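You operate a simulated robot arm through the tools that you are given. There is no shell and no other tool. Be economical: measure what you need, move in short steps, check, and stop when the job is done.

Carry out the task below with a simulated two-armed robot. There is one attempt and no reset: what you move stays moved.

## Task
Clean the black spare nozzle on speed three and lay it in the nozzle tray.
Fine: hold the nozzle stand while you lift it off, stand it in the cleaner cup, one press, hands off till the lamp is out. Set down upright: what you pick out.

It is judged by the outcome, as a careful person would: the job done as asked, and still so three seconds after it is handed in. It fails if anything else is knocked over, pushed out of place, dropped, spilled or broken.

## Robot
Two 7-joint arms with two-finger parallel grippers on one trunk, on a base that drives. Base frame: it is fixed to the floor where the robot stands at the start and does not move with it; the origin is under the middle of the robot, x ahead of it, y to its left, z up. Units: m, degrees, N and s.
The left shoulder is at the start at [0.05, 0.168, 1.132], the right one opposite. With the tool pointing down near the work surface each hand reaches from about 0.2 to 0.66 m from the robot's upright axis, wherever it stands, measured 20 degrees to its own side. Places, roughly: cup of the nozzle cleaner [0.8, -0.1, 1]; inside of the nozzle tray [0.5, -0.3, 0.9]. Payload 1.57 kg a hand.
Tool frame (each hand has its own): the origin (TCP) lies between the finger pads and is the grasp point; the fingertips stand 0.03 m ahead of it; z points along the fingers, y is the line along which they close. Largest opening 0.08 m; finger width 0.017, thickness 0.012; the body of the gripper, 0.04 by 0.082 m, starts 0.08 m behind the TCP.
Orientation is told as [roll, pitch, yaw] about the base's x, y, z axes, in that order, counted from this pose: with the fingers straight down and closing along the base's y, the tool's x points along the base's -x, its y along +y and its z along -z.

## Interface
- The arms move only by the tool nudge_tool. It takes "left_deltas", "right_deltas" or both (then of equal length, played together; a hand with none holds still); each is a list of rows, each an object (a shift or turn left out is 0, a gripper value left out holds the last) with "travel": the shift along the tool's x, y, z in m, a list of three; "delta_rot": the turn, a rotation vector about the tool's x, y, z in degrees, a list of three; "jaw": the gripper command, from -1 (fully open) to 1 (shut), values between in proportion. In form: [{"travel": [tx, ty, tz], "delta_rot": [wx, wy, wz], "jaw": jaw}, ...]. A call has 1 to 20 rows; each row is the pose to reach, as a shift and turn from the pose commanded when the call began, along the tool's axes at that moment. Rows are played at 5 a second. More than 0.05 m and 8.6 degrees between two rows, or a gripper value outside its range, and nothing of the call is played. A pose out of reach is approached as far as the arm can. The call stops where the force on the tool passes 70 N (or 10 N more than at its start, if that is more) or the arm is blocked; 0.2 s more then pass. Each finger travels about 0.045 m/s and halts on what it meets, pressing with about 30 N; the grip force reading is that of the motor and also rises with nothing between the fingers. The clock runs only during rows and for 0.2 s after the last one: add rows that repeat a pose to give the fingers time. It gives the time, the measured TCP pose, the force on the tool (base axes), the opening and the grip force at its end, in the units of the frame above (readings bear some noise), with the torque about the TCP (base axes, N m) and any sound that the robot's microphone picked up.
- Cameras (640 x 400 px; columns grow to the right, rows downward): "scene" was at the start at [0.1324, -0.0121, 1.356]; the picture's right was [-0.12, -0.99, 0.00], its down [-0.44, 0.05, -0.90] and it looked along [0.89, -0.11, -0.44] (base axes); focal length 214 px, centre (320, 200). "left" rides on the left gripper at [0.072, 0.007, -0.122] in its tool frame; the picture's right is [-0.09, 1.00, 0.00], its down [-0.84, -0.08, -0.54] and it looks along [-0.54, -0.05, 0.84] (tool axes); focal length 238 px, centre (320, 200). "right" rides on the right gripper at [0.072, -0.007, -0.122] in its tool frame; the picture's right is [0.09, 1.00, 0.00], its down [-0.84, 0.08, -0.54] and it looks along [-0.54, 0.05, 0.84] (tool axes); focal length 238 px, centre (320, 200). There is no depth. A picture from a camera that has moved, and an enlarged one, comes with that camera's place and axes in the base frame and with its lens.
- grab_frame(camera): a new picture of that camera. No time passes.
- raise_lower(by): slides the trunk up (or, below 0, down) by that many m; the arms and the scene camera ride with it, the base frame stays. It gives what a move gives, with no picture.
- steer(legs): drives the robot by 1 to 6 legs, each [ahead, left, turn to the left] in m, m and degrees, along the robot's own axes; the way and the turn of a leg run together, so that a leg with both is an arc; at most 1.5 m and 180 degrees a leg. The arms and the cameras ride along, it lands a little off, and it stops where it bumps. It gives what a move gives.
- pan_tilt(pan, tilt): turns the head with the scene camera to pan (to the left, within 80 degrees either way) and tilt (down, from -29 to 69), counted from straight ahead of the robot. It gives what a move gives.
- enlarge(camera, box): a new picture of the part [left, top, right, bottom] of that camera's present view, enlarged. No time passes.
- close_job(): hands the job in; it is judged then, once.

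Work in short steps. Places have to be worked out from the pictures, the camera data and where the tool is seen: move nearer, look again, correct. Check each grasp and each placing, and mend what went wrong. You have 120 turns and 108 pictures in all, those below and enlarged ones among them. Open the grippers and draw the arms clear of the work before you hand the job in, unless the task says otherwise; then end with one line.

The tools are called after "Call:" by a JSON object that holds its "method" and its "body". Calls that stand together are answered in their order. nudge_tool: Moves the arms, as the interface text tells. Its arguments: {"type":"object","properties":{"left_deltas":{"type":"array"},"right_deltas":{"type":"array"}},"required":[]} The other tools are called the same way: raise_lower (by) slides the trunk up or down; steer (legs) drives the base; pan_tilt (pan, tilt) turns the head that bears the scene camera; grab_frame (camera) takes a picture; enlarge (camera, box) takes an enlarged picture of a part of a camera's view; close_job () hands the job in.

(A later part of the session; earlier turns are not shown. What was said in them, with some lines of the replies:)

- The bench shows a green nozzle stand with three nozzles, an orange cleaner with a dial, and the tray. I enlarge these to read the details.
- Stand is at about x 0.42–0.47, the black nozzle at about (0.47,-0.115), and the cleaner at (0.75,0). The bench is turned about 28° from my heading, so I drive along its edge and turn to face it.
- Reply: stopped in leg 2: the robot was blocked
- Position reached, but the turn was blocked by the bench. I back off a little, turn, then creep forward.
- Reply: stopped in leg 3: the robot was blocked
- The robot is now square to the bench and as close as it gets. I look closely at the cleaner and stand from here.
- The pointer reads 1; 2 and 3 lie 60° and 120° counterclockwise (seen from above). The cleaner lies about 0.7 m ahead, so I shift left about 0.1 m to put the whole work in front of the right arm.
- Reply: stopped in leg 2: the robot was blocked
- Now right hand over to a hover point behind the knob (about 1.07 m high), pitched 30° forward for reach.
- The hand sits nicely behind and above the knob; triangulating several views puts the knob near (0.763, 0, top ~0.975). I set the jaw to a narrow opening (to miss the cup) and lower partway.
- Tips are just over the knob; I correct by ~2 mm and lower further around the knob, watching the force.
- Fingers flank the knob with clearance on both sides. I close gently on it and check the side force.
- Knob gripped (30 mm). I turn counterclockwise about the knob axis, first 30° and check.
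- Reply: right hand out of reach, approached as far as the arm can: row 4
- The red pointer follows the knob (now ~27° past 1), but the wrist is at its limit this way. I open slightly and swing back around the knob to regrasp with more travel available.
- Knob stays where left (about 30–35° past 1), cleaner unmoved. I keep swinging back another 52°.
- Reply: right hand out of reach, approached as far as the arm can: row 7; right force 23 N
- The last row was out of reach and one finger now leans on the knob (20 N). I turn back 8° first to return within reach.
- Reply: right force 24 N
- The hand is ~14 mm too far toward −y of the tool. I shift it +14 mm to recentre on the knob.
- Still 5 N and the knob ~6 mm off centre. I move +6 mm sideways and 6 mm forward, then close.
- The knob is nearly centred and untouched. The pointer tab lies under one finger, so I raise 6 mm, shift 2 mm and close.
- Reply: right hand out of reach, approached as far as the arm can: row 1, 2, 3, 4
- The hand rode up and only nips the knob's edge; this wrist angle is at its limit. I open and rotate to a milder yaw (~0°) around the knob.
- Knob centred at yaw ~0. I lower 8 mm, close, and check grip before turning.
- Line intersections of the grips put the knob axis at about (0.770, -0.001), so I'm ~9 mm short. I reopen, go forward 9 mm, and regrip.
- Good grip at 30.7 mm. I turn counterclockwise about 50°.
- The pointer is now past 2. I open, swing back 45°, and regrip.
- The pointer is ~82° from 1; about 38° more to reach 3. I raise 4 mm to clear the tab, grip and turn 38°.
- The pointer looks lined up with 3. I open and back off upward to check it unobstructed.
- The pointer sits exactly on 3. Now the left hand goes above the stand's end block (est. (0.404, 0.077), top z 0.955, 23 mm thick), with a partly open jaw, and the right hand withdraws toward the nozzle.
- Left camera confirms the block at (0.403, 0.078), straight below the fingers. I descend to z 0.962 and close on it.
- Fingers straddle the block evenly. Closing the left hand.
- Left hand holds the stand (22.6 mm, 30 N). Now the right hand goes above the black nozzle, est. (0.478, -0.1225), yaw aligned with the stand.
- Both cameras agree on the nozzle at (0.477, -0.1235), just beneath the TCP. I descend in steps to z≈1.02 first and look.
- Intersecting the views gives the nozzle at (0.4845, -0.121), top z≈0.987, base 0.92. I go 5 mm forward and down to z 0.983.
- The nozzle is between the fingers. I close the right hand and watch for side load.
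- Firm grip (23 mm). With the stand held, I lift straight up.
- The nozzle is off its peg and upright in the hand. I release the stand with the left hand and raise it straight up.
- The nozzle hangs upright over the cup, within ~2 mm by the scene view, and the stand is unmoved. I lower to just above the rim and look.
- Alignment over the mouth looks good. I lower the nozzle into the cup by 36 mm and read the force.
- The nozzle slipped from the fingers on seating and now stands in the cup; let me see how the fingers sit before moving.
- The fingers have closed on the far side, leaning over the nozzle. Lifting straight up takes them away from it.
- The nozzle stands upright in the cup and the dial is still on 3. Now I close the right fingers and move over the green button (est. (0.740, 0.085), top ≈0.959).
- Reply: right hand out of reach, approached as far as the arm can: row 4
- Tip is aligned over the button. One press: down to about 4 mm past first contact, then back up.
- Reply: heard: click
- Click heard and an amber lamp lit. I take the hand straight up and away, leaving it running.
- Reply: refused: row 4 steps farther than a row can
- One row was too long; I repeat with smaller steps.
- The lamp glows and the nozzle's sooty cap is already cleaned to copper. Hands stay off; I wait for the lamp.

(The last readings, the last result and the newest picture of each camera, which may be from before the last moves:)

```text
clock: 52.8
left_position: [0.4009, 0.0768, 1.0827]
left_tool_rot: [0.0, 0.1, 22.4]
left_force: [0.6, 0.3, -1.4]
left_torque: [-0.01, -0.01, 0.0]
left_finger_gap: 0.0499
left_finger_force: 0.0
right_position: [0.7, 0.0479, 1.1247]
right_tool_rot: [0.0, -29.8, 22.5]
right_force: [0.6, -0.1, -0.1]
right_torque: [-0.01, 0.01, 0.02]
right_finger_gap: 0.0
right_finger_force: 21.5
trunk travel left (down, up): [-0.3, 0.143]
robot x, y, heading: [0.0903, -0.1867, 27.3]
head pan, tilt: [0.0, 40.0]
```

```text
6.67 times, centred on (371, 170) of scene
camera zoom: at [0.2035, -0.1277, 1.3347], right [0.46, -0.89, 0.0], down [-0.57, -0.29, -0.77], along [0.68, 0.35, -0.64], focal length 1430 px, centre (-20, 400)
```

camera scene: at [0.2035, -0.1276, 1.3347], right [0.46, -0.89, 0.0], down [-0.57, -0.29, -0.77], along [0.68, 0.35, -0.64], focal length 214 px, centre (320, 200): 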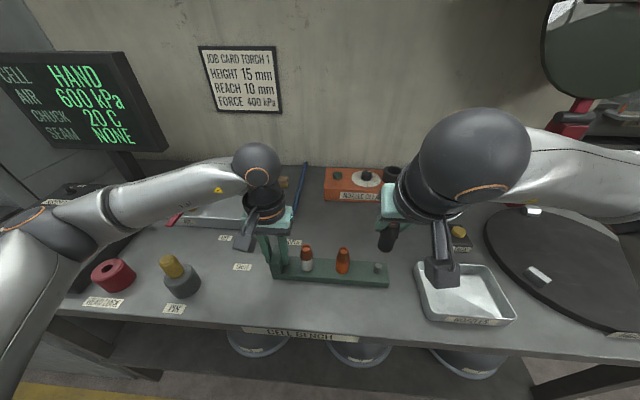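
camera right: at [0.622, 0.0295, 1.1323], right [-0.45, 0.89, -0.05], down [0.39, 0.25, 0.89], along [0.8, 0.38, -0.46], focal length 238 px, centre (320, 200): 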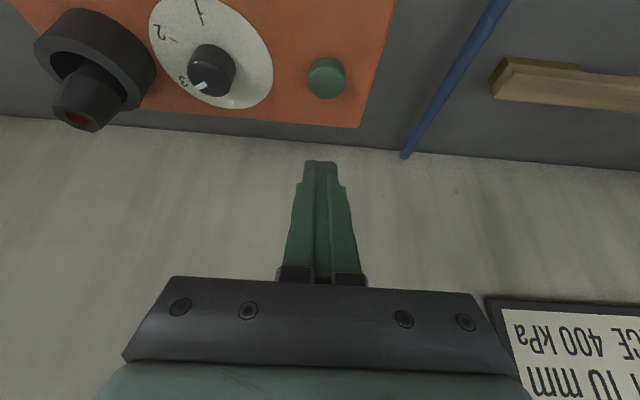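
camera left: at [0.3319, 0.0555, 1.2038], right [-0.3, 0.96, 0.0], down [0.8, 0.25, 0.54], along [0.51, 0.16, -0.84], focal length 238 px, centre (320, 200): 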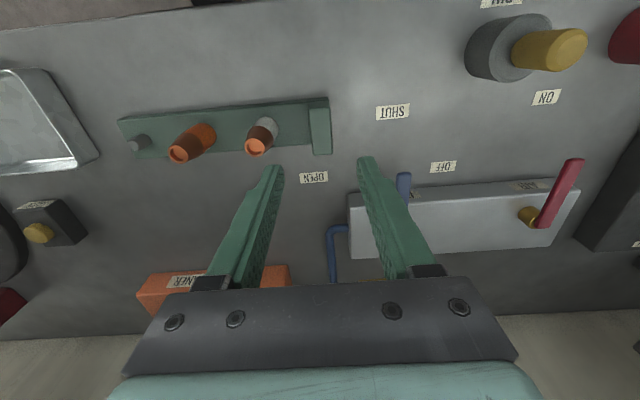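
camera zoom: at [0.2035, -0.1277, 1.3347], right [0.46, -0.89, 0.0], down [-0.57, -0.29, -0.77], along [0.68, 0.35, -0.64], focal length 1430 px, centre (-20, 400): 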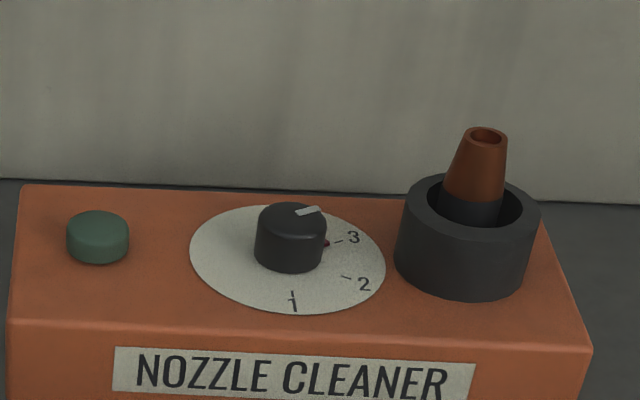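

The lamp is out. I open the fingers and move above the nozzle for retrieval, est. axis (0.808, -0.071).

Call:
{"method": "nudge_tool", "body": {"right_deltas": [{"travel": [-0.006, -0.038, 0.01], "jaw": -0.4}, {"travel": [-0.013, -0.0755, 0.022], "jaw": -0.4}, {"travel": [-0.02, -0.113, 0.033], "jaw": -0.4}, {"travel": [-0.026, -0.1511, 0.044], "jaw": -0.4}, {"travel": [-0.026, -0.1511, 0.044], "jaw": -0.4}]}}

Call:
{"method": "grab_frame", "body": {"camera": "right"}}

Call:
{"method": "enlarge", "body": {"camera": "scene", "box": [340, 125, 440, 195]}}

```text
clock: 54.0
left_position: [0.4001, 0.0767, 1.0803]
left_tool_rot: [0.0, 0.2, 22.3]
left_force: [-0.2, -0.2, 0.1]
left_torque: [0.01, 0.01, -0.02]
left_finger_gap: 0.0501
left_finger_force: 0.0
right_position: [0.8018, -0.0728, 1.0995]
right_tool_rot: [0.0, -29.7, 22.4]
right_force: [1.0, 0.6, 0.6]
right_torque: [0.05, 0.03, -0.02]
right_finger_gap: 0.056
right_finger_force: 0.1
trunk travel left (down, up): [-0.3, 0.143]
robot x, y, heading: [0.0915, -0.1848, 27.2]
head pan, tilt: [0.0, 40.0]
```

```text
38 pictures are left
camera right: at [0.6901, -0.1262, 1.1688], right [-0.45, 0.89, -0.05], down [0.39, 0.25, 0.89], along [0.8, 0.38, -0.46], focal length 238 px, centre (320, 200)
```

right: 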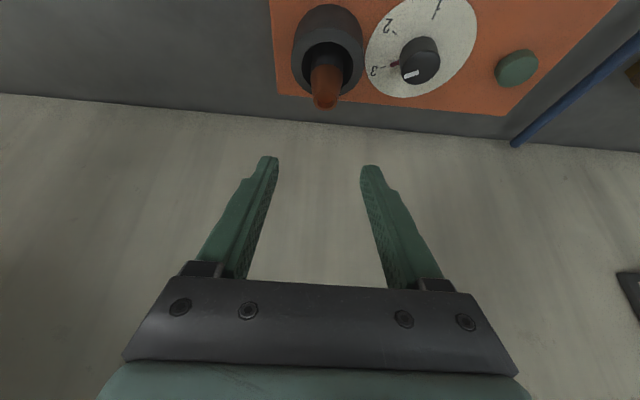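

```text
5.71 times, centred on (390, 160) of scene
camera zoom: at [0.2034, -0.1276, 1.3347], right [0.45, -0.89, 0.0], down [-0.57, -0.29, -0.77], along [0.68, 0.35, -0.64], focal length 1226 px, centre (-80, 429)
```

zoom: 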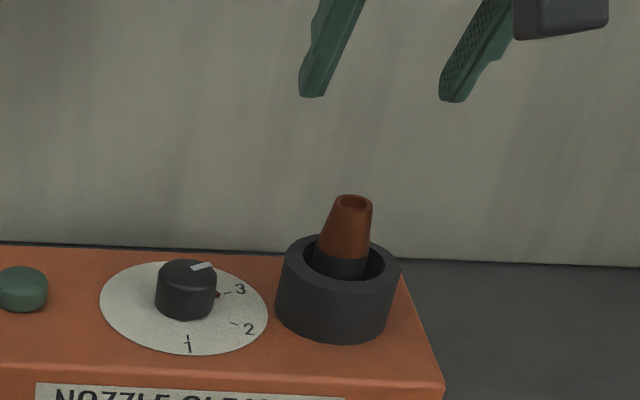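

Fingers line up on either side of the nozzle. I lower to just above its top and check once more.

Call:
{"method": "nudge_tool", "body": {"right_deltas": [{"travel": [0.0125, 0.001, 0.0217]}, {"travel": [0.025, 0.001, 0.0433]}, {"travel": [0.033, 0.001, 0.0572]}]}}

Call:
{"method": "grab_frame", "body": {"camera": "right"}}

Call:
{"method": "enlarge", "body": {"camera": "scene", "box": [340, 125, 440, 195]}}

```text
clock: 54.8
left_position: [0.401, 0.0764, 1.0812]
left_tool_rot: [0.0, 0.2, 22.6]
left_force: [-0.3, 0.0, 0.1]
left_torque: [0.0, 0.05, 0.0]
left_finger_gap: 0.0501
left_finger_force: 0.0
right_position: [0.8027, -0.0723, 1.0319]
right_tool_rot: [0.0, -29.9, 22.5]
right_force: [-1.1, 0.3, -0.5]
right_torque: [0.02, 0.03, 0.02]
right_finger_gap: 0.0559
right_finger_force: 0.1
trunk travel left (down, up): [-0.3, 0.143]
robot x, y, heading: [0.093, -0.1854, 27.0]
head pan, tilt: [0.0, 40.0]
```

```text
36 pictures are left
camera right: at [0.6908, -0.1236, 1.1022], right [-0.45, 0.89, -0.05], down [0.39, 0.25, 0.89], along [0.8, 0.38, -0.46], focal length 238 px, centre (320, 200)
```

right: 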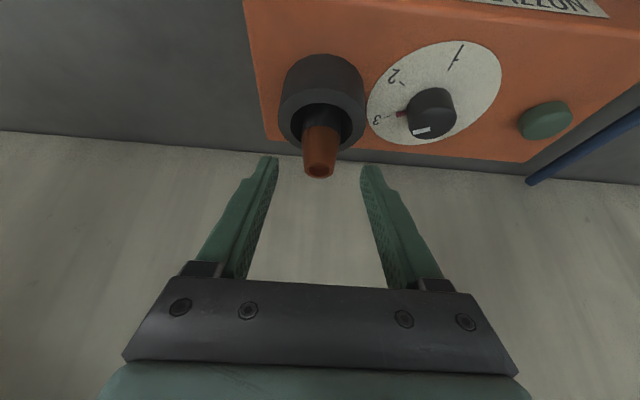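

```text
5.71 times, centred on (390, 160) of scene
camera zoom: at [0.2036, -0.1277, 1.3347], right [0.46, -0.89, 0.0], down [-0.57, -0.29, -0.77], along [0.68, 0.35, -0.64], focal length 1226 px, centre (-80, 429)
```

zoom: 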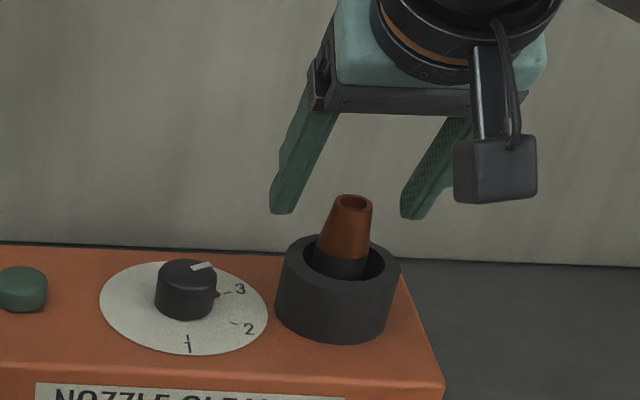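

The fingers straddle the cone at the right depth. I lower 18 mm more and close.

Call:
{"method": "nudge_tool", "body": {"right_deltas": [{"travel": [0.005, 0, 0.0087]}, {"travel": [0.009, 0, 0.0156]}, {"travel": [0.009, 0, 0.0156], "jaw": 0.0}, {"travel": [0.009, 0, 0.0156], "jaw": 0.4}, {"travel": [0.009, 0, 0.0156], "jaw": 0.7}, {"travel": [0.009, 0, 0.0156], "jaw": 0.7}, {"travel": [0.009, 0, 0.0156], "jaw": 0.7}]}}

Call:
{"method": "grab_frame", "body": {"camera": "right"}}

Call:
{"method": "enlarge", "body": {"camera": "scene", "box": [340, 125, 440, 195]}}

```text
clock: 56.4
left_position: [0.3992, 0.0771, 1.0802]
left_tool_rot: [0.0, 0.2, 22.5]
left_force: [0.2, -0.1, -0.2]
left_torque: [0.0, 0.0, 0.0]
left_finger_gap: 0.0498
left_finger_force: 0.1
right_position: [0.8013, -0.0716, 1.015]
right_tool_rot: [-0.1, -29.8, 22.4]
right_force: [0.9, -1.1, 0.1]
right_torque: [-0.02, 0.02, -0.02]
right_finger_gap: 0.0236
right_finger_force: 29.6
trunk travel left (down, up): [-0.3, 0.143]
robot x, y, heading: [0.0917, -0.1805, 27.2]
head pan, tilt: [0.0, 40.0]
```

```text
34 pictures are left
camera right: at [0.69, -0.1234, 1.0856], right [-0.45, 0.89, -0.05], down [0.39, 0.25, 0.89], along [0.8, 0.38, -0.46], focal length 238 px, centre (320, 200)
```

right: 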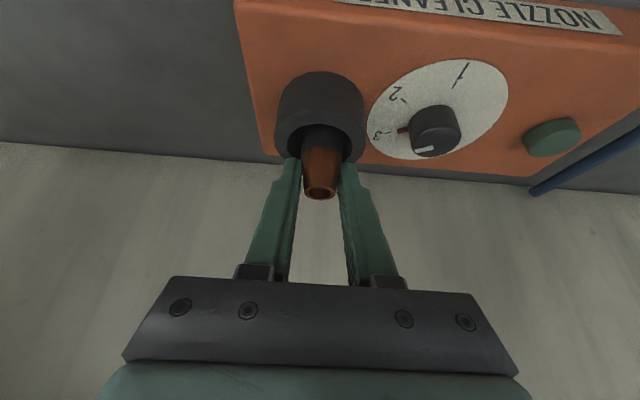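

```text
5.71 times, centred on (390, 160) of scene
camera zoom: at [0.2035, -0.1278, 1.3347], right [0.46, -0.89, 0.0], down [-0.57, -0.29, -0.77], along [0.68, 0.35, -0.64], focal length 1226 px, centre (-80, 429)
```

zoom: 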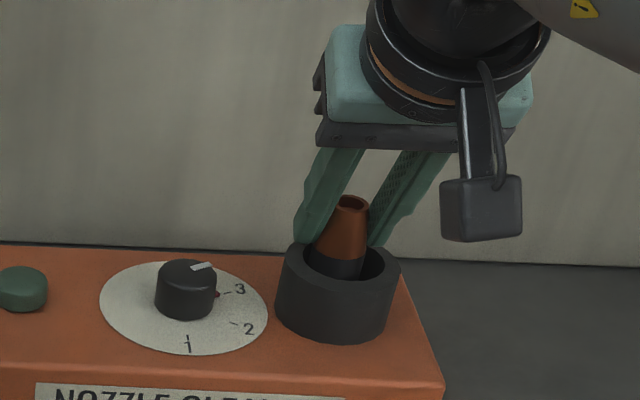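

Good grip (23.6 mm, 30 N) on the wide part of the cone. I lift straight up slowly.

Call:
{"method": "nudge_tool", "body": {"right_deltas": [{"travel": [-0.004, 0, -0.0069]}, {"travel": [-0.009, 0, -0.0156]}, {"travel": [-0.015, 0, -0.026]}, {"travel": [-0.025, 0, -0.0433]}, {"travel": [-0.0375, 0, -0.065]}, {"travel": [-0.05, 0, -0.0866]}]}}

Call:
{"method": "enlarge", "body": {"camera": "scene", "box": [330, 90, 450, 195]}}

Call:
{"method": "grab_frame", "body": {"camera": "right"}}

```text
clock: 57.8
left_position: [0.4012, 0.076, 1.0808]
left_tool_rot: [-0.1, 0.2, 22.5]
left_force: [0.0, -0.2, -1.1]
left_torque: [0.0, -0.01, -0.01]
left_finger_gap: 0.0499
left_finger_force: 0.0
right_position: [0.801, -0.071, 1.1176]
right_tool_rot: [0.0, -29.8, 22.5]
right_force: [-0.3, -0.2, 0.0]
right_torque: [0.01, -0.01, 0.0]
right_finger_gap: 0.0236
right_finger_force: 29.8
trunk travel left (down, up): [-0.3, 0.143]
robot x, y, heading: [0.09, -0.1868, 27.2]
head pan, tilt: [0.0, 40.0]
```

```text
3.81 times, centred on (390, 142) of scene
camera zoom: at [0.2033, -0.1276, 1.3347], right [0.45, -0.89, 0.0], down [-0.57, -0.29, -0.77], along [0.68, 0.35, -0.64], focal length 817 px, centre (53, 419)
```

zoom: 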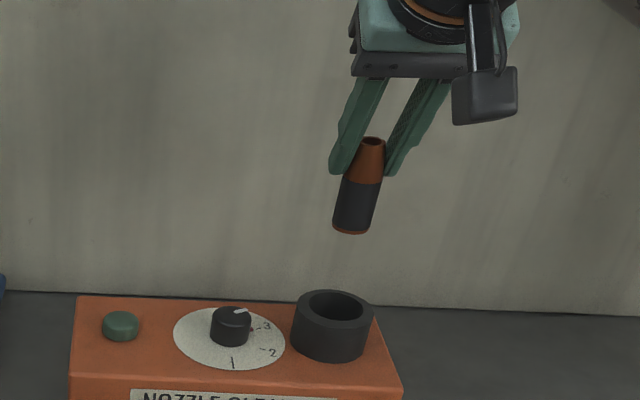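

```text
31 pictures are left
camera right: at [0.69, -0.1226, 1.1868], right [-0.45, 0.89, -0.05], down [0.39, 0.25, 0.89], along [0.8, 0.38, -0.46], focal length 238 px, centre (320, 200)
```

right: 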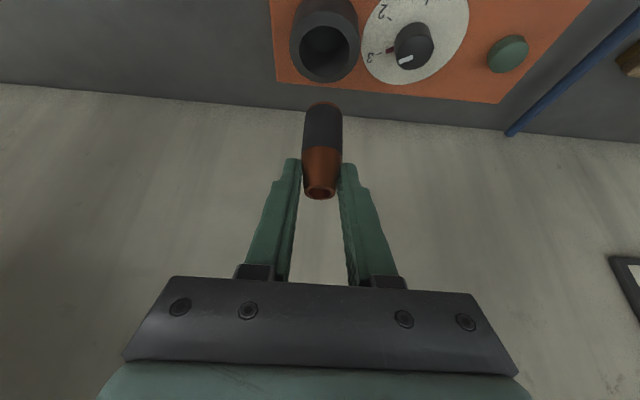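

The clean nozzle hangs upright, cup and dial undisturbed. I carry it back above the tray centre, est. (0.52, -0.281).

Call:
{"method": "nudge_tool", "body": {"right_deltas": [{"travel": [0.0317, -0.0087, -0.0148]}, {"travel": [0.0634, -0.0174, -0.0296]}, {"travel": [0.0951, -0.0261, -0.0444]}, {"travel": [0.1268, -0.0348, -0.0592]}, {"travel": [0.1585, -0.0435, -0.074]}, {"travel": [0.1902, -0.0522, -0.0888]}, {"travel": [0.2219, -0.0609, -0.1036]}, {"travel": [0.2536, -0.0696, -0.1184]}, {"travel": [0.2853, -0.0783, -0.1332]}, {"travel": [0.317, -0.087, -0.148]}, {"travel": [0.317, -0.087, -0.148]}]}}

Call:
{"method": "grab_frame", "body": {"camera": "right"}}

Call:
{"method": "grab_frame", "body": {"camera": "scene"}}

```text
clock: 60.2
left_position: [0.4012, 0.0767, 1.0825]
left_tool_rot: [0.0, 0.2, 22.5]
left_force: [0.3, 0.1, 0.2]
left_torque: [0.05, -0.01, -0.03]
left_finger_gap: 0.0499
left_finger_force: 0.1
right_position: [0.5119, -0.285, 1.087]
right_tool_rot: [0.0, -29.6, 22.5]
right_force: [0.1, 0.3, -0.1]
right_torque: [0.02, 0.03, 0.04]
right_finger_gap: 0.0235
right_finger_force: 29.6
trunk travel left (down, up): [-0.3, 0.143]
robot x, y, heading: [0.0892, -0.1851, 27.3]
head pan, tilt: [0.0, 40.0]
```

```text
30 pictures are left
camera right: at [0.3999, -0.3365, 1.1565], right [-0.45, 0.89, -0.05], down [0.39, 0.25, 0.89], along [0.8, 0.38, -0.46], focal length 238 px, centre (320, 200)
```

right: 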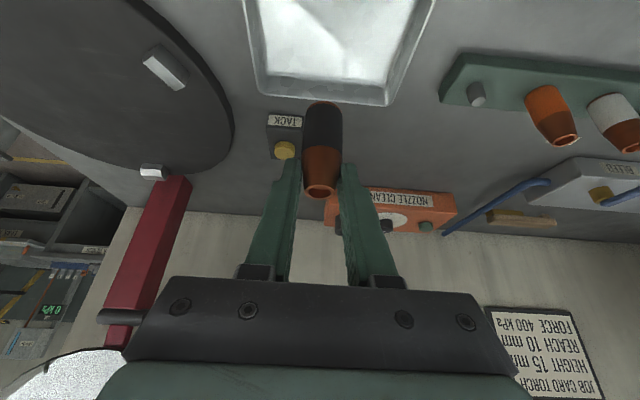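

```text
29 pictures are left
camera scene: at [0.2036, -0.1277, 1.3347], right [0.46, -0.89, 0.0], down [-0.57, -0.29, -0.77], along [0.68, 0.35, -0.64], focal length 214 px, centre (320, 200)
```

scene: 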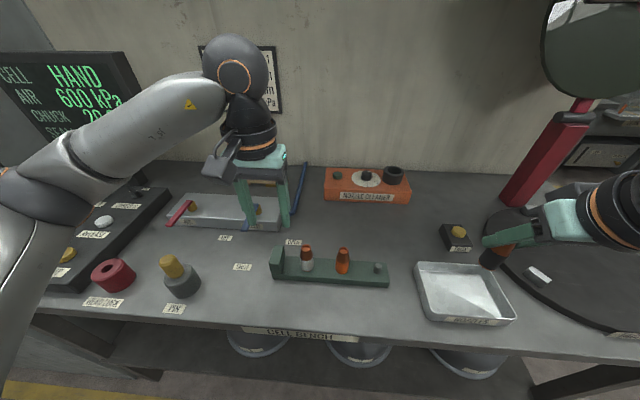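

The nozzle is near the tray; I zoom to place the tray's floor relative to the nozzle precisely.

Call:
{"method": "enlarge", "body": {"camera": "scene", "box": [400, 220, 540, 335]}}

```text
3.48 times, centred on (470, 278) of scene
camera zoom: at [0.2036, -0.1277, 1.3347], right [0.46, -0.89, 0.0], down [-0.57, -0.29, -0.77], along [0.68, 0.35, -0.64], focal length 746 px, centre (-202, -70)
```

zoom: 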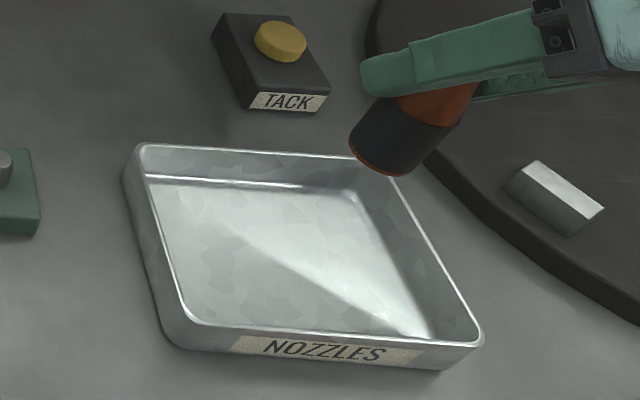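

Tray floor centre is ~(0.52, -0.281); the nozzle is within a few mm of it. I lower to about 1 cm above the floor.

Call:
{"method": "nudge_tool", "body": {"right_deltas": [{"travel": [0.0157, 0, 0.0371]}, {"travel": [0.0307, 0, 0.0631]}, {"travel": [0.0432, 0, 0.0848]}, {"travel": [0.0482, 0, 0.0934]}]}}

Call:
{"method": "enlarge", "body": {"camera": "scene", "box": [400, 220, 540, 335]}}

Call:
{"method": "grab_frame", "body": {"camera": "right"}}

```text
clock: 61.2
left_position: [0.4006, 0.0757, 1.0809]
left_tool_rot: [-0.1, 0.2, 22.5]
left_force: [0.4, -0.5, -0.1]
left_torque: [-0.02, -0.02, 0.02]
left_finger_gap: 0.0498
left_finger_force: 0.1
right_position: [0.5439, -0.2743, 0.9899]
right_tool_rot: [0.0, -29.7, 22.5]
right_force: [0.4, -0.3, -0.6]
right_torque: [0.0, 0.0, 0.02]
right_finger_gap: 0.0232
right_finger_force: 30.0
right hand out of reach, approached as far as the arm can: row 1, 2, 3, 4
trunk travel left (down, up): [-0.3, 0.143]
robot x, y, heading: [0.0942, -0.1823, 26.9]
head pan, tilt: [0.0, 40.0]
```

```text
3.48 times, centred on (470, 278) of scene
camera zoom: at [0.2036, -0.1278, 1.3347], right [0.46, -0.89, 0.0], down [-0.57, -0.29, -0.77], along [0.68, 0.35, -0.64], focal length 746 px, centre (-202, -70)
```

zoom: 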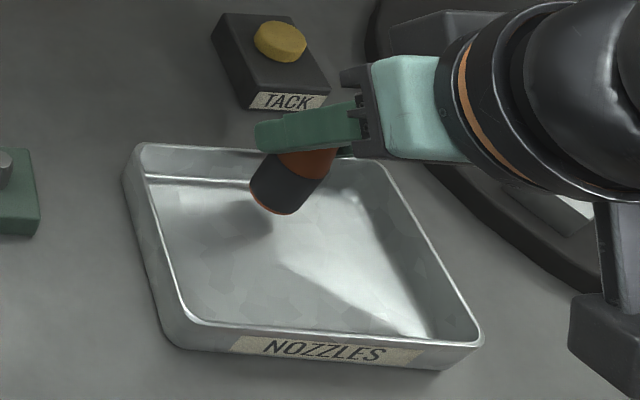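

```text
26 pictures are left
camera right: at [0.4334, -0.3257, 1.0594], right [-0.45, 0.89, -0.05], down [0.39, 0.25, 0.89], along [0.8, 0.38, -0.46], focal length 238 px, centre (320, 200)
```

right: 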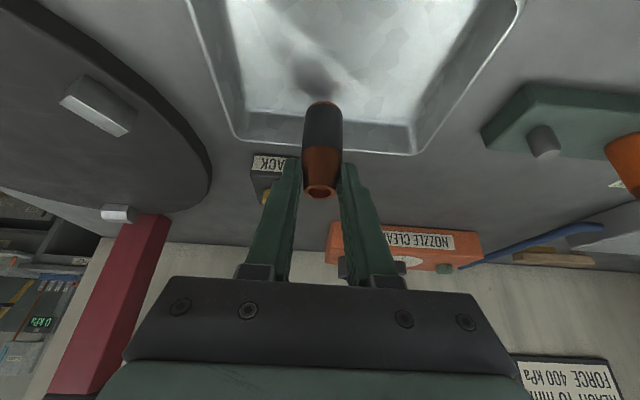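

The arm cannot fold in that close with this pitch, so the nozzle ended ~34 mm too far toward the tray's back wall (not touching). I raise 3 cm, and then drive back 3.5 cm with the hand held.

Call:
{"method": "nudge_tool", "body": {"right_deltas": [{"travel": [-0.0075, 0, -0.013]}, {"travel": [-0.0175, 0, -0.0303]}]}}

Call:
{"method": "steer", "body": {"legs": [[-0.035, 0, 0]]}}

Call:
{"method": "enlarge", "body": {"camera": "scene", "box": [380, 200, 560, 335]}}

```text
clock: 61.8
left_position: [0.4008, 0.0765, 1.0814]
left_tool_rot: [0.0, 0.1, 22.5]
left_force: [0.2, -0.4, 0.0]
left_torque: [0.0, 0.02, -0.04]
left_finger_gap: 0.05
left_finger_force: 0.0
right_position: [0.5468, -0.2741, 1.0248]
right_tool_rot: [0.0, -29.6, 22.5]
right_force: [-0.6, 0.6, 0.4]
right_torque: [0.02, 0.01, 0.0]
right_finger_gap: 0.0233
right_finger_force: 29.8
trunk travel left (down, up): [-0.3, 0.143]
robot x, y, heading: [0.0882, -0.1795, 26.8]
head pan, tilt: [0.0, 40.0]
```

```text
clock: 62.6
left_position: [0.3683, 0.0604, 1.0811]
left_tool_rot: [0.0, 0.2, 22.4]
left_force: [-0.7, -0.2, 0.7]
left_torque: [0.0, -0.02, 0.04]
left_finger_gap: 0.0499
left_finger_force: 0.1
right_position: [0.5148, -0.2909, 1.0241]
right_tool_rot: [0.0, -29.7, 22.4]
right_force: [-1.4, -0.6, -0.6]
right_torque: [-0.01, 0.01, 0.03]
right_finger_gap: 0.0231
right_finger_force: 29.7
trunk travel left (down, up): [-0.3, 0.143]
robot x, y, heading: [0.0595, -0.1997, 27.0]
head pan, tilt: [0.0, 40.0]
```

```text
2.96 times, centred on (470, 268) of scene
camera zoom: at [0.1712, -0.1444, 1.3349], right [0.45, -0.89, 0.0], down [-0.57, -0.29, -0.77], along [0.68, 0.35, -0.64], focal length 636 px, centre (-124, 0)
```

zoom: 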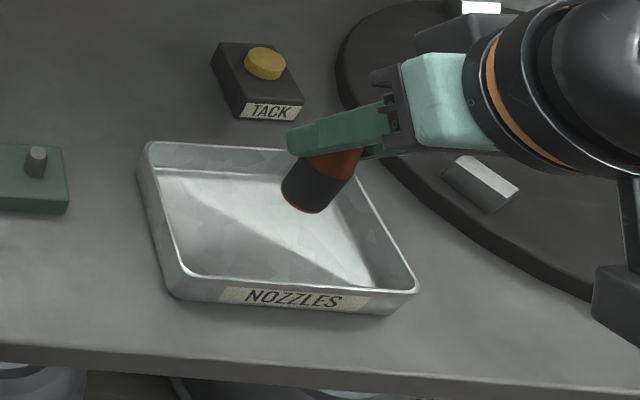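

Nozzle axis is now over (0.523, -0.288), close to the tray centre. I lower 38 mm and check for drift.

Call:
{"method": "nudge_tool", "body": {"right_deltas": [{"travel": [0.0075, 0.003, 0.013]}, {"travel": [0.0145, 0.005, 0.0251]}, {"travel": [0.019, 0.005, 0.0329]}, {"travel": [0.019, 0.005, 0.0329]}]}}

Call:
{"method": "enlarge", "body": {"camera": "scene", "box": [410, 230, 520, 320]}}

Call:
{"method": "grab_frame", "body": {"camera": "right"}}

```text
clock: 63.6
left_position: [0.3689, 0.0604, 1.0813]
left_tool_rot: [0.0, 0.2, 22.4]
left_force: [-0.3, -0.2, -0.3]
left_torque: [0.01, 0.01, 0.02]
left_finger_gap: 0.0499
left_finger_force: 0.1
right_position: [0.5125, -0.2846, 0.9861]
right_tool_rot: [0.0, -29.8, 22.4]
right_force: [0.2, 0.4, -0.5]
right_torque: [-0.03, -0.01, -0.04]
right_finger_gap: 0.0231
right_finger_force: 30.6
trunk travel left (down, up): [-0.3, 0.143]
robot x, y, heading: [0.0576, -0.1957, 26.7]
head pan, tilt: [0.0, 40.0]
```

```text
4.44 times, centred on (465, 275) of scene
camera zoom: at [0.172, -0.1439, 1.3347], right [0.45, -0.89, 0.0], down [-0.57, -0.29, -0.77], along [0.68, 0.35, -0.64], focal length 953 px, centre (-324, -133)
```

zoom: 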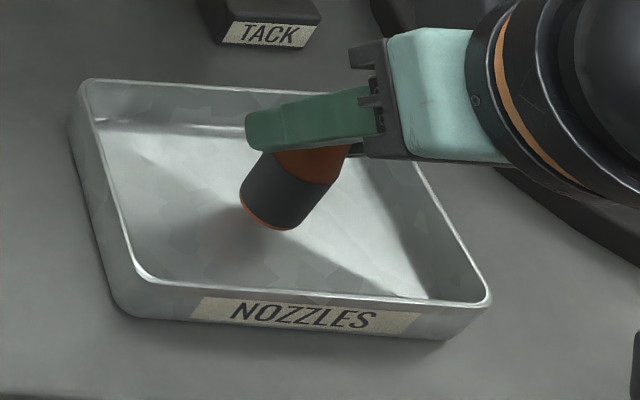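

```text
23 pictures are left
camera right: at [0.4021, -0.3377, 1.0556], right [-0.45, 0.89, -0.05], down [0.39, 0.25, 0.89], along [0.8, 0.38, -0.46], focal length 238 px, centre (320, 200)
```

right: 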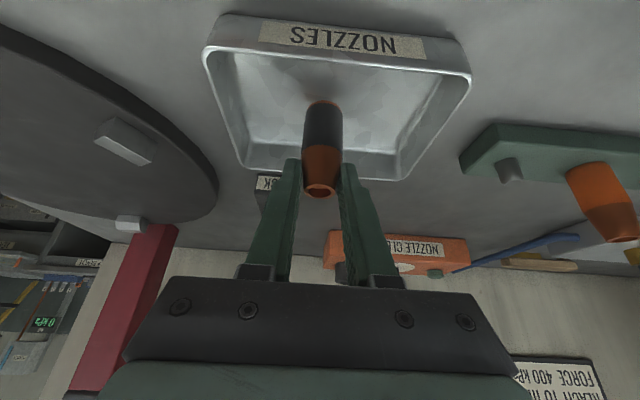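

The nozzle is centred above the tray floor, about 1 cm up. I lower in small steps watching for contact.

Call:
{"method": "nudge_tool", "body": {"right_deltas": [{"travel": [0.002, 0, 0.0035]}, {"travel": [0.004, 0, 0.0069]}]}}

Call:
{"method": "nudge_tool", "body": {"right_deltas": [{"travel": [0.001, 0, 0.0017]}]}}

Call:
{"method": "nudge_tool", "body": {"right_deltas": [{"travel": [0.001, 0, 0.0017]}]}}

```text
clock: 64.2
left_position: [0.3695, 0.0605, 1.0816]
left_tool_rot: [0.0, 0.2, 22.4]
left_force: [-0.4, 0.7, -0.1]
left_torque: [0.02, -0.01, 0.02]
left_finger_gap: 0.05
left_finger_force: 0.1
right_position: [0.5145, -0.2862, 0.9797]
right_tool_rot: [0.0, -29.7, 22.4]
right_force: [0.2, -0.3, -0.9]
right_torque: [0.02, 0.02, -0.01]
right_finger_gap: 0.0231
right_finger_force: 29.5
trunk travel left (down, up): [-0.3, 0.143]
robot x, y, heading: [0.0575, -0.198, 27.0]
head pan, tilt: [0.0, 40.0]
```

```text
clock: 64.6
left_position: [0.3692, 0.0598, 1.0822]
left_tool_rot: [0.0, 0.2, 22.4]
left_force: [-0.5, 0.2, 0.6]
left_torque: [0.03, 0.0, -0.02]
left_finger_gap: 0.0503
left_finger_force: 0.0
right_position: [0.5135, -0.286, 0.9761]
right_tool_rot: [-0.1, -29.7, 22.5]
right_force: [-0.5, -0.1, -0.9]
right_torque: [0.04, -0.03, 0.0]
right_finger_gap: 0.0231
right_finger_force: 29.7
trunk travel left (down, up): [-0.3, 0.143]
robot x, y, heading: [0.0626, -0.2019, 27.0]
head pan, tilt: [0.0, 40.0]
```

```text
clock: 65.0
left_position: [0.3694, 0.0602, 1.0817]
left_tool_rot: [0.0, 0.2, 22.4]
left_force: [-0.2, -0.1, 0.4]
left_torque: [0.0, -0.01, 0.0]
left_finger_gap: 0.0498
left_finger_force: 0.1
right_position: [0.5141, -0.286, 0.9747]
right_tool_rot: [0.1, -29.6, 22.4]
right_force: [0.1, 0.7, -0.5]
right_torque: [0.01, -0.01, 0.03]
right_finger_gap: 0.0231
right_finger_force: 29.8
trunk travel left (down, up): [-0.3, 0.143]
robot x, y, heading: [0.0596, -0.2009, 26.7]
head pan, tilt: [0.0, 40.0]
```

No contact yet (z 0.975). I continue in 2 mm steps.

Call:
{"method": "nudge_tool", "body": {"right_deltas": [{"travel": [0.001, 0, 0.0017]}]}}

Call:
{"method": "nudge_tool", "body": {"right_deltas": [{"travel": [0.001, 0, 0.0017]}]}}

Call:
{"method": "enlarge", "body": {"camera": "scene", "box": [410, 230, 520, 320]}}

```text
clock: 65.4
left_position: [0.3693, 0.061, 1.0811]
left_tool_rot: [0.1, 0.2, 22.5]
left_force: [-0.6, 0.5, 0.4]
left_torque: [0.0, -0.04, 0.0]
left_finger_gap: 0.0501
left_finger_force: 0.2
right_position: [0.5136, -0.2857, 0.9723]
right_tool_rot: [0.1, -29.8, 22.4]
right_force: [0.2, 0.4, -0.9]
right_torque: [-0.01, -0.01, 0.01]
right_finger_gap: 0.0229
right_finger_force: 29.7
trunk travel left (down, up): [-0.3, 0.143]
robot x, y, heading: [0.0605, -0.1999, 27.1]
head pan, tilt: [0.0, 40.0]
```

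```text
clock: 65.8
left_position: [0.3693, 0.0598, 1.0815]
left_tool_rot: [0.0, 0.2, 22.4]
left_force: [0.7, -0.5, 0.5]
left_torque: [-0.02, 0.0, 0.0]
left_finger_gap: 0.0501
left_finger_force: 0.0
right_position: [0.5145, -0.2867, 0.9712]
right_tool_rot: [-0.1, -29.8, 22.4]
right_force: [0.1, -1.2, 0.5]
right_torque: [-0.04, -0.01, 0.0]
right_finger_gap: 0.0228
right_finger_force: 29.8
trunk travel left (down, up): [-0.3, 0.143]
robot x, y, heading: [0.0597, -0.1998, 27.2]
head pan, tilt: [0.0, 40.0]
```

```text
4.44 times, centred on (465, 275) of scene
camera zoom: at [0.1719, -0.144, 1.3348], right [0.45, -0.89, 0.0], down [-0.57, -0.29, -0.77], along [0.68, 0.35, -0.64], focal length 953 px, centre (-324, -133)
```

zoom: 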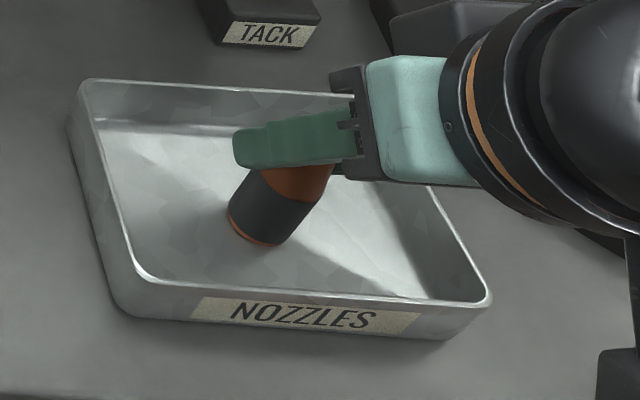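

Not clearly touching yet; shadow is close at the base. Continue with small steps.

Call:
{"method": "nudge_tool", "body": {"right_deltas": [{"travel": [0.001, 0, 0.0017]}]}}

Call:
{"method": "nudge_tool", "body": {"right_deltas": [{"travel": [0.001, 0, 0.0017]}]}}

Call:
{"method": "enlarge", "body": {"camera": "scene", "box": [430, 250, 500, 300]}}

```text
clock: 66.2
left_position: [0.3688, 0.0601, 1.0821]
left_tool_rot: [-0.1, 0.2, 22.3]
left_force: [0.6, -0.2, -0.2]
left_torque: [-0.01, 0.0, 0.0]
left_finger_gap: 0.0503
left_finger_force: 0.1
right_position: [0.5146, -0.2852, 0.97]
right_tool_rot: [0.0, -30.0, 22.4]
right_force: [-0.8, -2.8, 14.3]
right_torque: [-0.22, 0.12, -0.02]
right_finger_gap: 0.023
right_finger_force: 30.0
trunk travel left (down, up): [-0.3, 0.143]
robot x, y, heading: [0.0591, -0.1991, 27.0]
head pan, tilt: [0.0, 40.0]
```

```text
clock: 66.6
left_position: [0.3671, 0.0597, 1.0819]
left_tool_rot: [-0.1, 0.2, 22.5]
left_force: [-0.5, 0.0, 0.3]
left_torque: [0.0, -0.01, -0.02]
left_finger_gap: 0.0503
left_finger_force: 0.1
right_position: [0.5164, -0.2842, 0.9706]
right_tool_rot: [0.0, -30.5, 22.4]
right_force: [-0.6, -0.2, 27.3]
right_torque: [0.0, 0.05, 0.05]
right_finger_gap: 0.0226
right_finger_force: 30.1
trunk travel left (down, up): [-0.3, 0.143]
robot x, y, heading: [0.0589, -0.2007, 26.9]
head pan, tilt: [0.0, 40.0]
```

```text
8.00 times, centred on (465, 275) of scene
camera zoom: at [0.1697, -0.1436, 1.3353], right [0.45, -0.89, 0.0], down [-0.57, -0.29, -0.77], along [0.68, 0.35, -0.64], focal length 1716 px, centre (-840, -400)
```

zoom: 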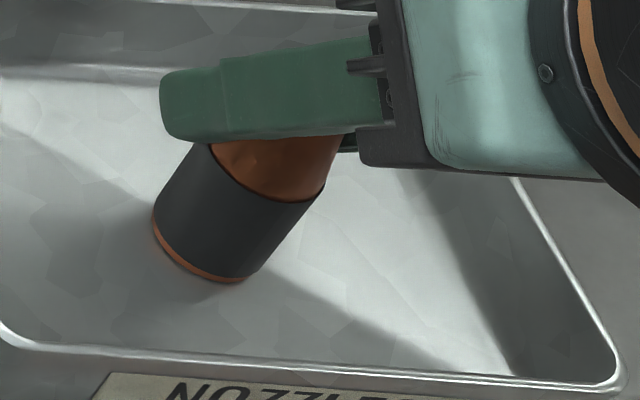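

Contact with the floor (27 N). I ease up ~3 mm to relieve the load and open the jaw slowly.

Call:
{"method": "nudge_tool", "body": {"right_deltas": [{"travel": [-0.0014, 0, -0.0024]}, {"travel": [-0.0014, 0, -0.0024], "jaw": 0.35}, {"travel": [-0.0014, 0, -0.0024], "jaw": 0.2}, {"travel": [-0.0014, 0, -0.0024], "jaw": 0.0}, {"travel": [-0.0014, 0, -0.0024], "jaw": -0.3}, {"travel": [-0.0014, 0, -0.0024], "jaw": -0.4}]}}

Call:
{"method": "enlarge", "body": {"camera": "scene", "box": [410, 230, 520, 320]}}

Call:
{"method": "grab_frame", "body": {"camera": "right"}}

```text
clock: 68.0
left_position: [0.3687, 0.0606, 1.0808]
left_tool_rot: [0.0, 0.2, 22.4]
left_force: [0.3, 0.5, -0.3]
left_torque: [0.02, -0.04, -0.01]
left_finger_gap: 0.05
left_finger_force: 0.1
right_position: [0.5155, -0.2862, 0.9674]
right_tool_rot: [0.0, -29.7, 22.4]
right_force: [0.5, -0.7, -0.9]
right_torque: [0.0, 0.04, -0.03]
right_finger_gap: 0.0561
right_finger_force: 0.0
trunk travel left (down, up): [-0.3, 0.143]
robot x, y, heading: [0.0577, -0.1985, 27.0]
head pan, tilt: [0.0, 40.0]
```

```text
4.44 times, centred on (465, 275) of scene
camera zoom: at [0.1719, -0.144, 1.3347], right [0.45, -0.89, 0.0], down [-0.57, -0.29, -0.77], along [0.68, 0.35, -0.64], focal length 953 px, centre (-324, -133)
```

zoom: 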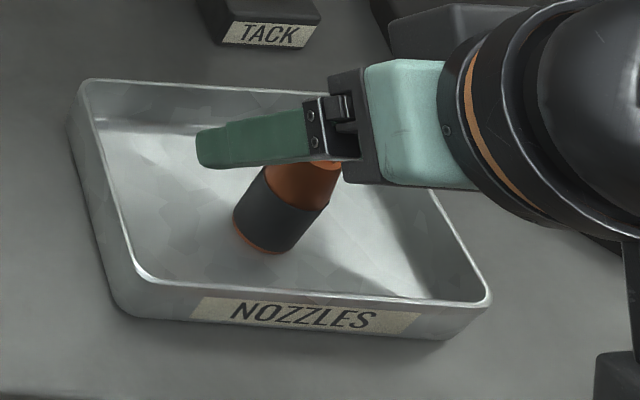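

```text
19 pictures are left
camera right: at [0.4035, -0.3379, 1.0383], right [-0.45, 0.89, -0.05], down [0.39, 0.25, 0.89], along [0.8, 0.38, -0.46], focal length 238 px, centre (320, 200)
```

right: 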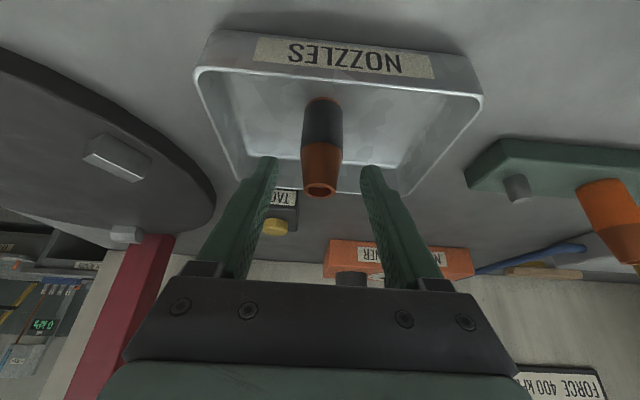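

Released; the nozzle stands free between the fingers. I withdraw straight up.

Call:
{"method": "nudge_tool", "body": {"right_deltas": [{"travel": [-0.01, 0, -0.0173]}, {"travel": [-0.025, 0, -0.0433]}, {"travel": [-0.045, 0, -0.0779]}, {"travel": [-0.065, 0, -0.1126]}, {"travel": [-0.085, 0, -0.147]}]}}

Call:
{"method": "grab_frame", "body": {"camera": "scene"}}

Call:
{"method": "enlarge", "body": {"camera": "scene", "box": [410, 230, 520, 320]}}

```text
clock: 69.2
left_position: [0.3688, 0.0603, 1.0804]
left_tool_rot: [0.0, 0.2, 22.4]
left_force: [0.3, 0.2, 0.2]
left_torque: [0.0, 0.02, -0.03]
left_finger_gap: 0.0503
left_finger_force: 0.1
right_position: [0.5139, -0.2893, 1.141]
right_tool_rot: [-0.1, -29.7, 22.5]
right_force: [-0.3, -0.2, -0.2]
right_torque: [0.04, 0.0, 0.01]
right_finger_gap: 0.056
right_finger_force: 0.2
trunk travel left (down, up): [-0.3, 0.143]
robot x, y, heading: [0.0608, -0.1981, 27.1]
head pan, tilt: [0.0, 40.0]
```

```text
18 pictures are left
camera scene: at [0.1716, -0.1439, 1.3347], right [0.45, -0.89, 0.0], down [-0.57, -0.29, -0.77], along [0.68, 0.35, -0.64], focal length 214 px, centre (320, 200)
```

scene: 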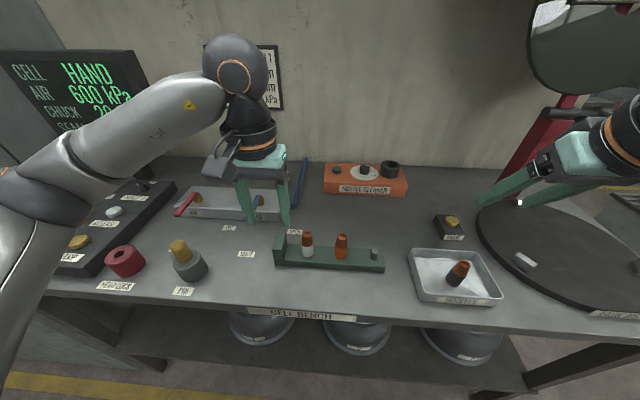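

```text
4.44 times, centred on (465, 275) of scene
camera zoom: at [0.1716, -0.1439, 1.3347], right [0.45, -0.89, 0.0], down [-0.57, -0.29, -0.77], along [0.68, 0.35, -0.64], focal length 953 px, centre (-324, -133)
```

zoom: 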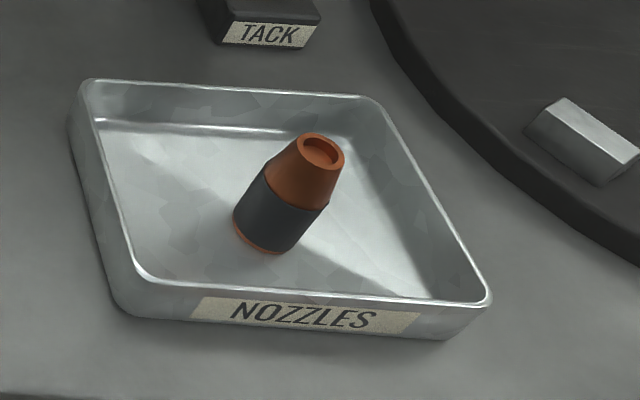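

The nozzle stands upright in the tray, everything else in place. I open both grippers and draw the arms up and clear.

Call:
{"method": "nudge_tool", "body": {"left_deltas": [{"travel": [0, 0, -0.04], "jaw": -1}, {"travel": [0, 0, -0.08]}, {"travel": [0, 0, -0.12]}, {"travel": [0, 0, -0.15]}], "right_deltas": [{"travel": [-0.01, 0, -0.0173], "jaw": -1}, {"travel": [-0.02, 0, -0.0346]}, {"travel": [-0.03, 0, -0.052]}, {"travel": [-0.04, 0, -0.0693]}]}}

Call:
{"method": "steer", "body": {"legs": [[-0.12, 0, 0]]}}

Call:
{"method": "grab_frame", "body": {"camera": "scene"}}

```text
clock: 70.2
left_position: [0.3685, 0.0602, 1.2329]
left_tool_rot: [0.0, 0.2, 22.4]
left_force: [0.4, -0.2, 0.2]
left_torque: [0.01, 0.02, -0.01]
left_finger_gap: 0.0799
left_finger_force: 0.1
right_position: [0.514, -0.2865, 1.2201]
right_tool_rot: [0.0, -29.9, 22.4]
right_force: [-0.4, -0.6, 0.4]
right_torque: [0.03, 0.0, 0.0]
right_finger_gap: 0.0799
right_finger_force: 0.0
trunk travel left (down, up): [-0.3, 0.143]
robot x, y, heading: [0.0574, -0.1981, 27.0]
head pan, tilt: [0.0, 40.0]
```

```text
clock: 71.5
left_position: [0.2649, 0.0072, 1.2322]
left_tool_rot: [0.1, 0.2, 22.5]
left_force: [-0.1, -0.3, 0.8]
left_torque: [-0.03, -0.01, -0.01]
left_finger_gap: 0.0803
left_finger_force: 0.0
right_position: [0.41, -0.3405, 1.22]
right_tool_rot: [0.1, -29.8, 22.3]
right_force: [0.1, 0.0, 0.1]
right_torque: [0.01, 0.01, -0.01]
right_finger_gap: 0.0798
right_finger_force: 0.0
trunk travel left (down, up): [-0.3, 0.143]
robot x, y, heading: [-0.0425, -0.2516, 26.9]
head pan, tilt: [0.0, 40.0]
```

```text
16 pictures are left
camera scene: at [0.0682, -0.197, 1.3349], right [0.45, -0.89, 0.0], down [-0.57, -0.29, -0.77], along [0.68, 0.35, -0.64], focal length 214 px, centre (320, 200)
```

scene: 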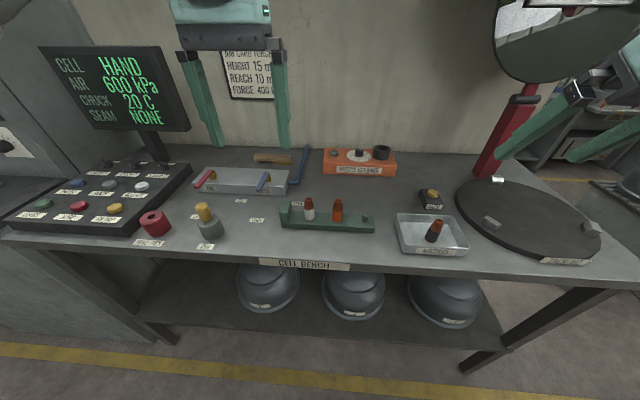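

All is in order: nozzle upright in the tray, other things unmoved, arms clear. I hand the job in.

Call:
{"method": "close_job", "body": {}}

```text
The job is handed in.
```

The black spare nozzle was cleaned on speed three with one press, hands off until the lamp went out, and now stands upright in the nozzle tray; it slipped from the grip as it seated in the cleaner cup, but stood upright there.
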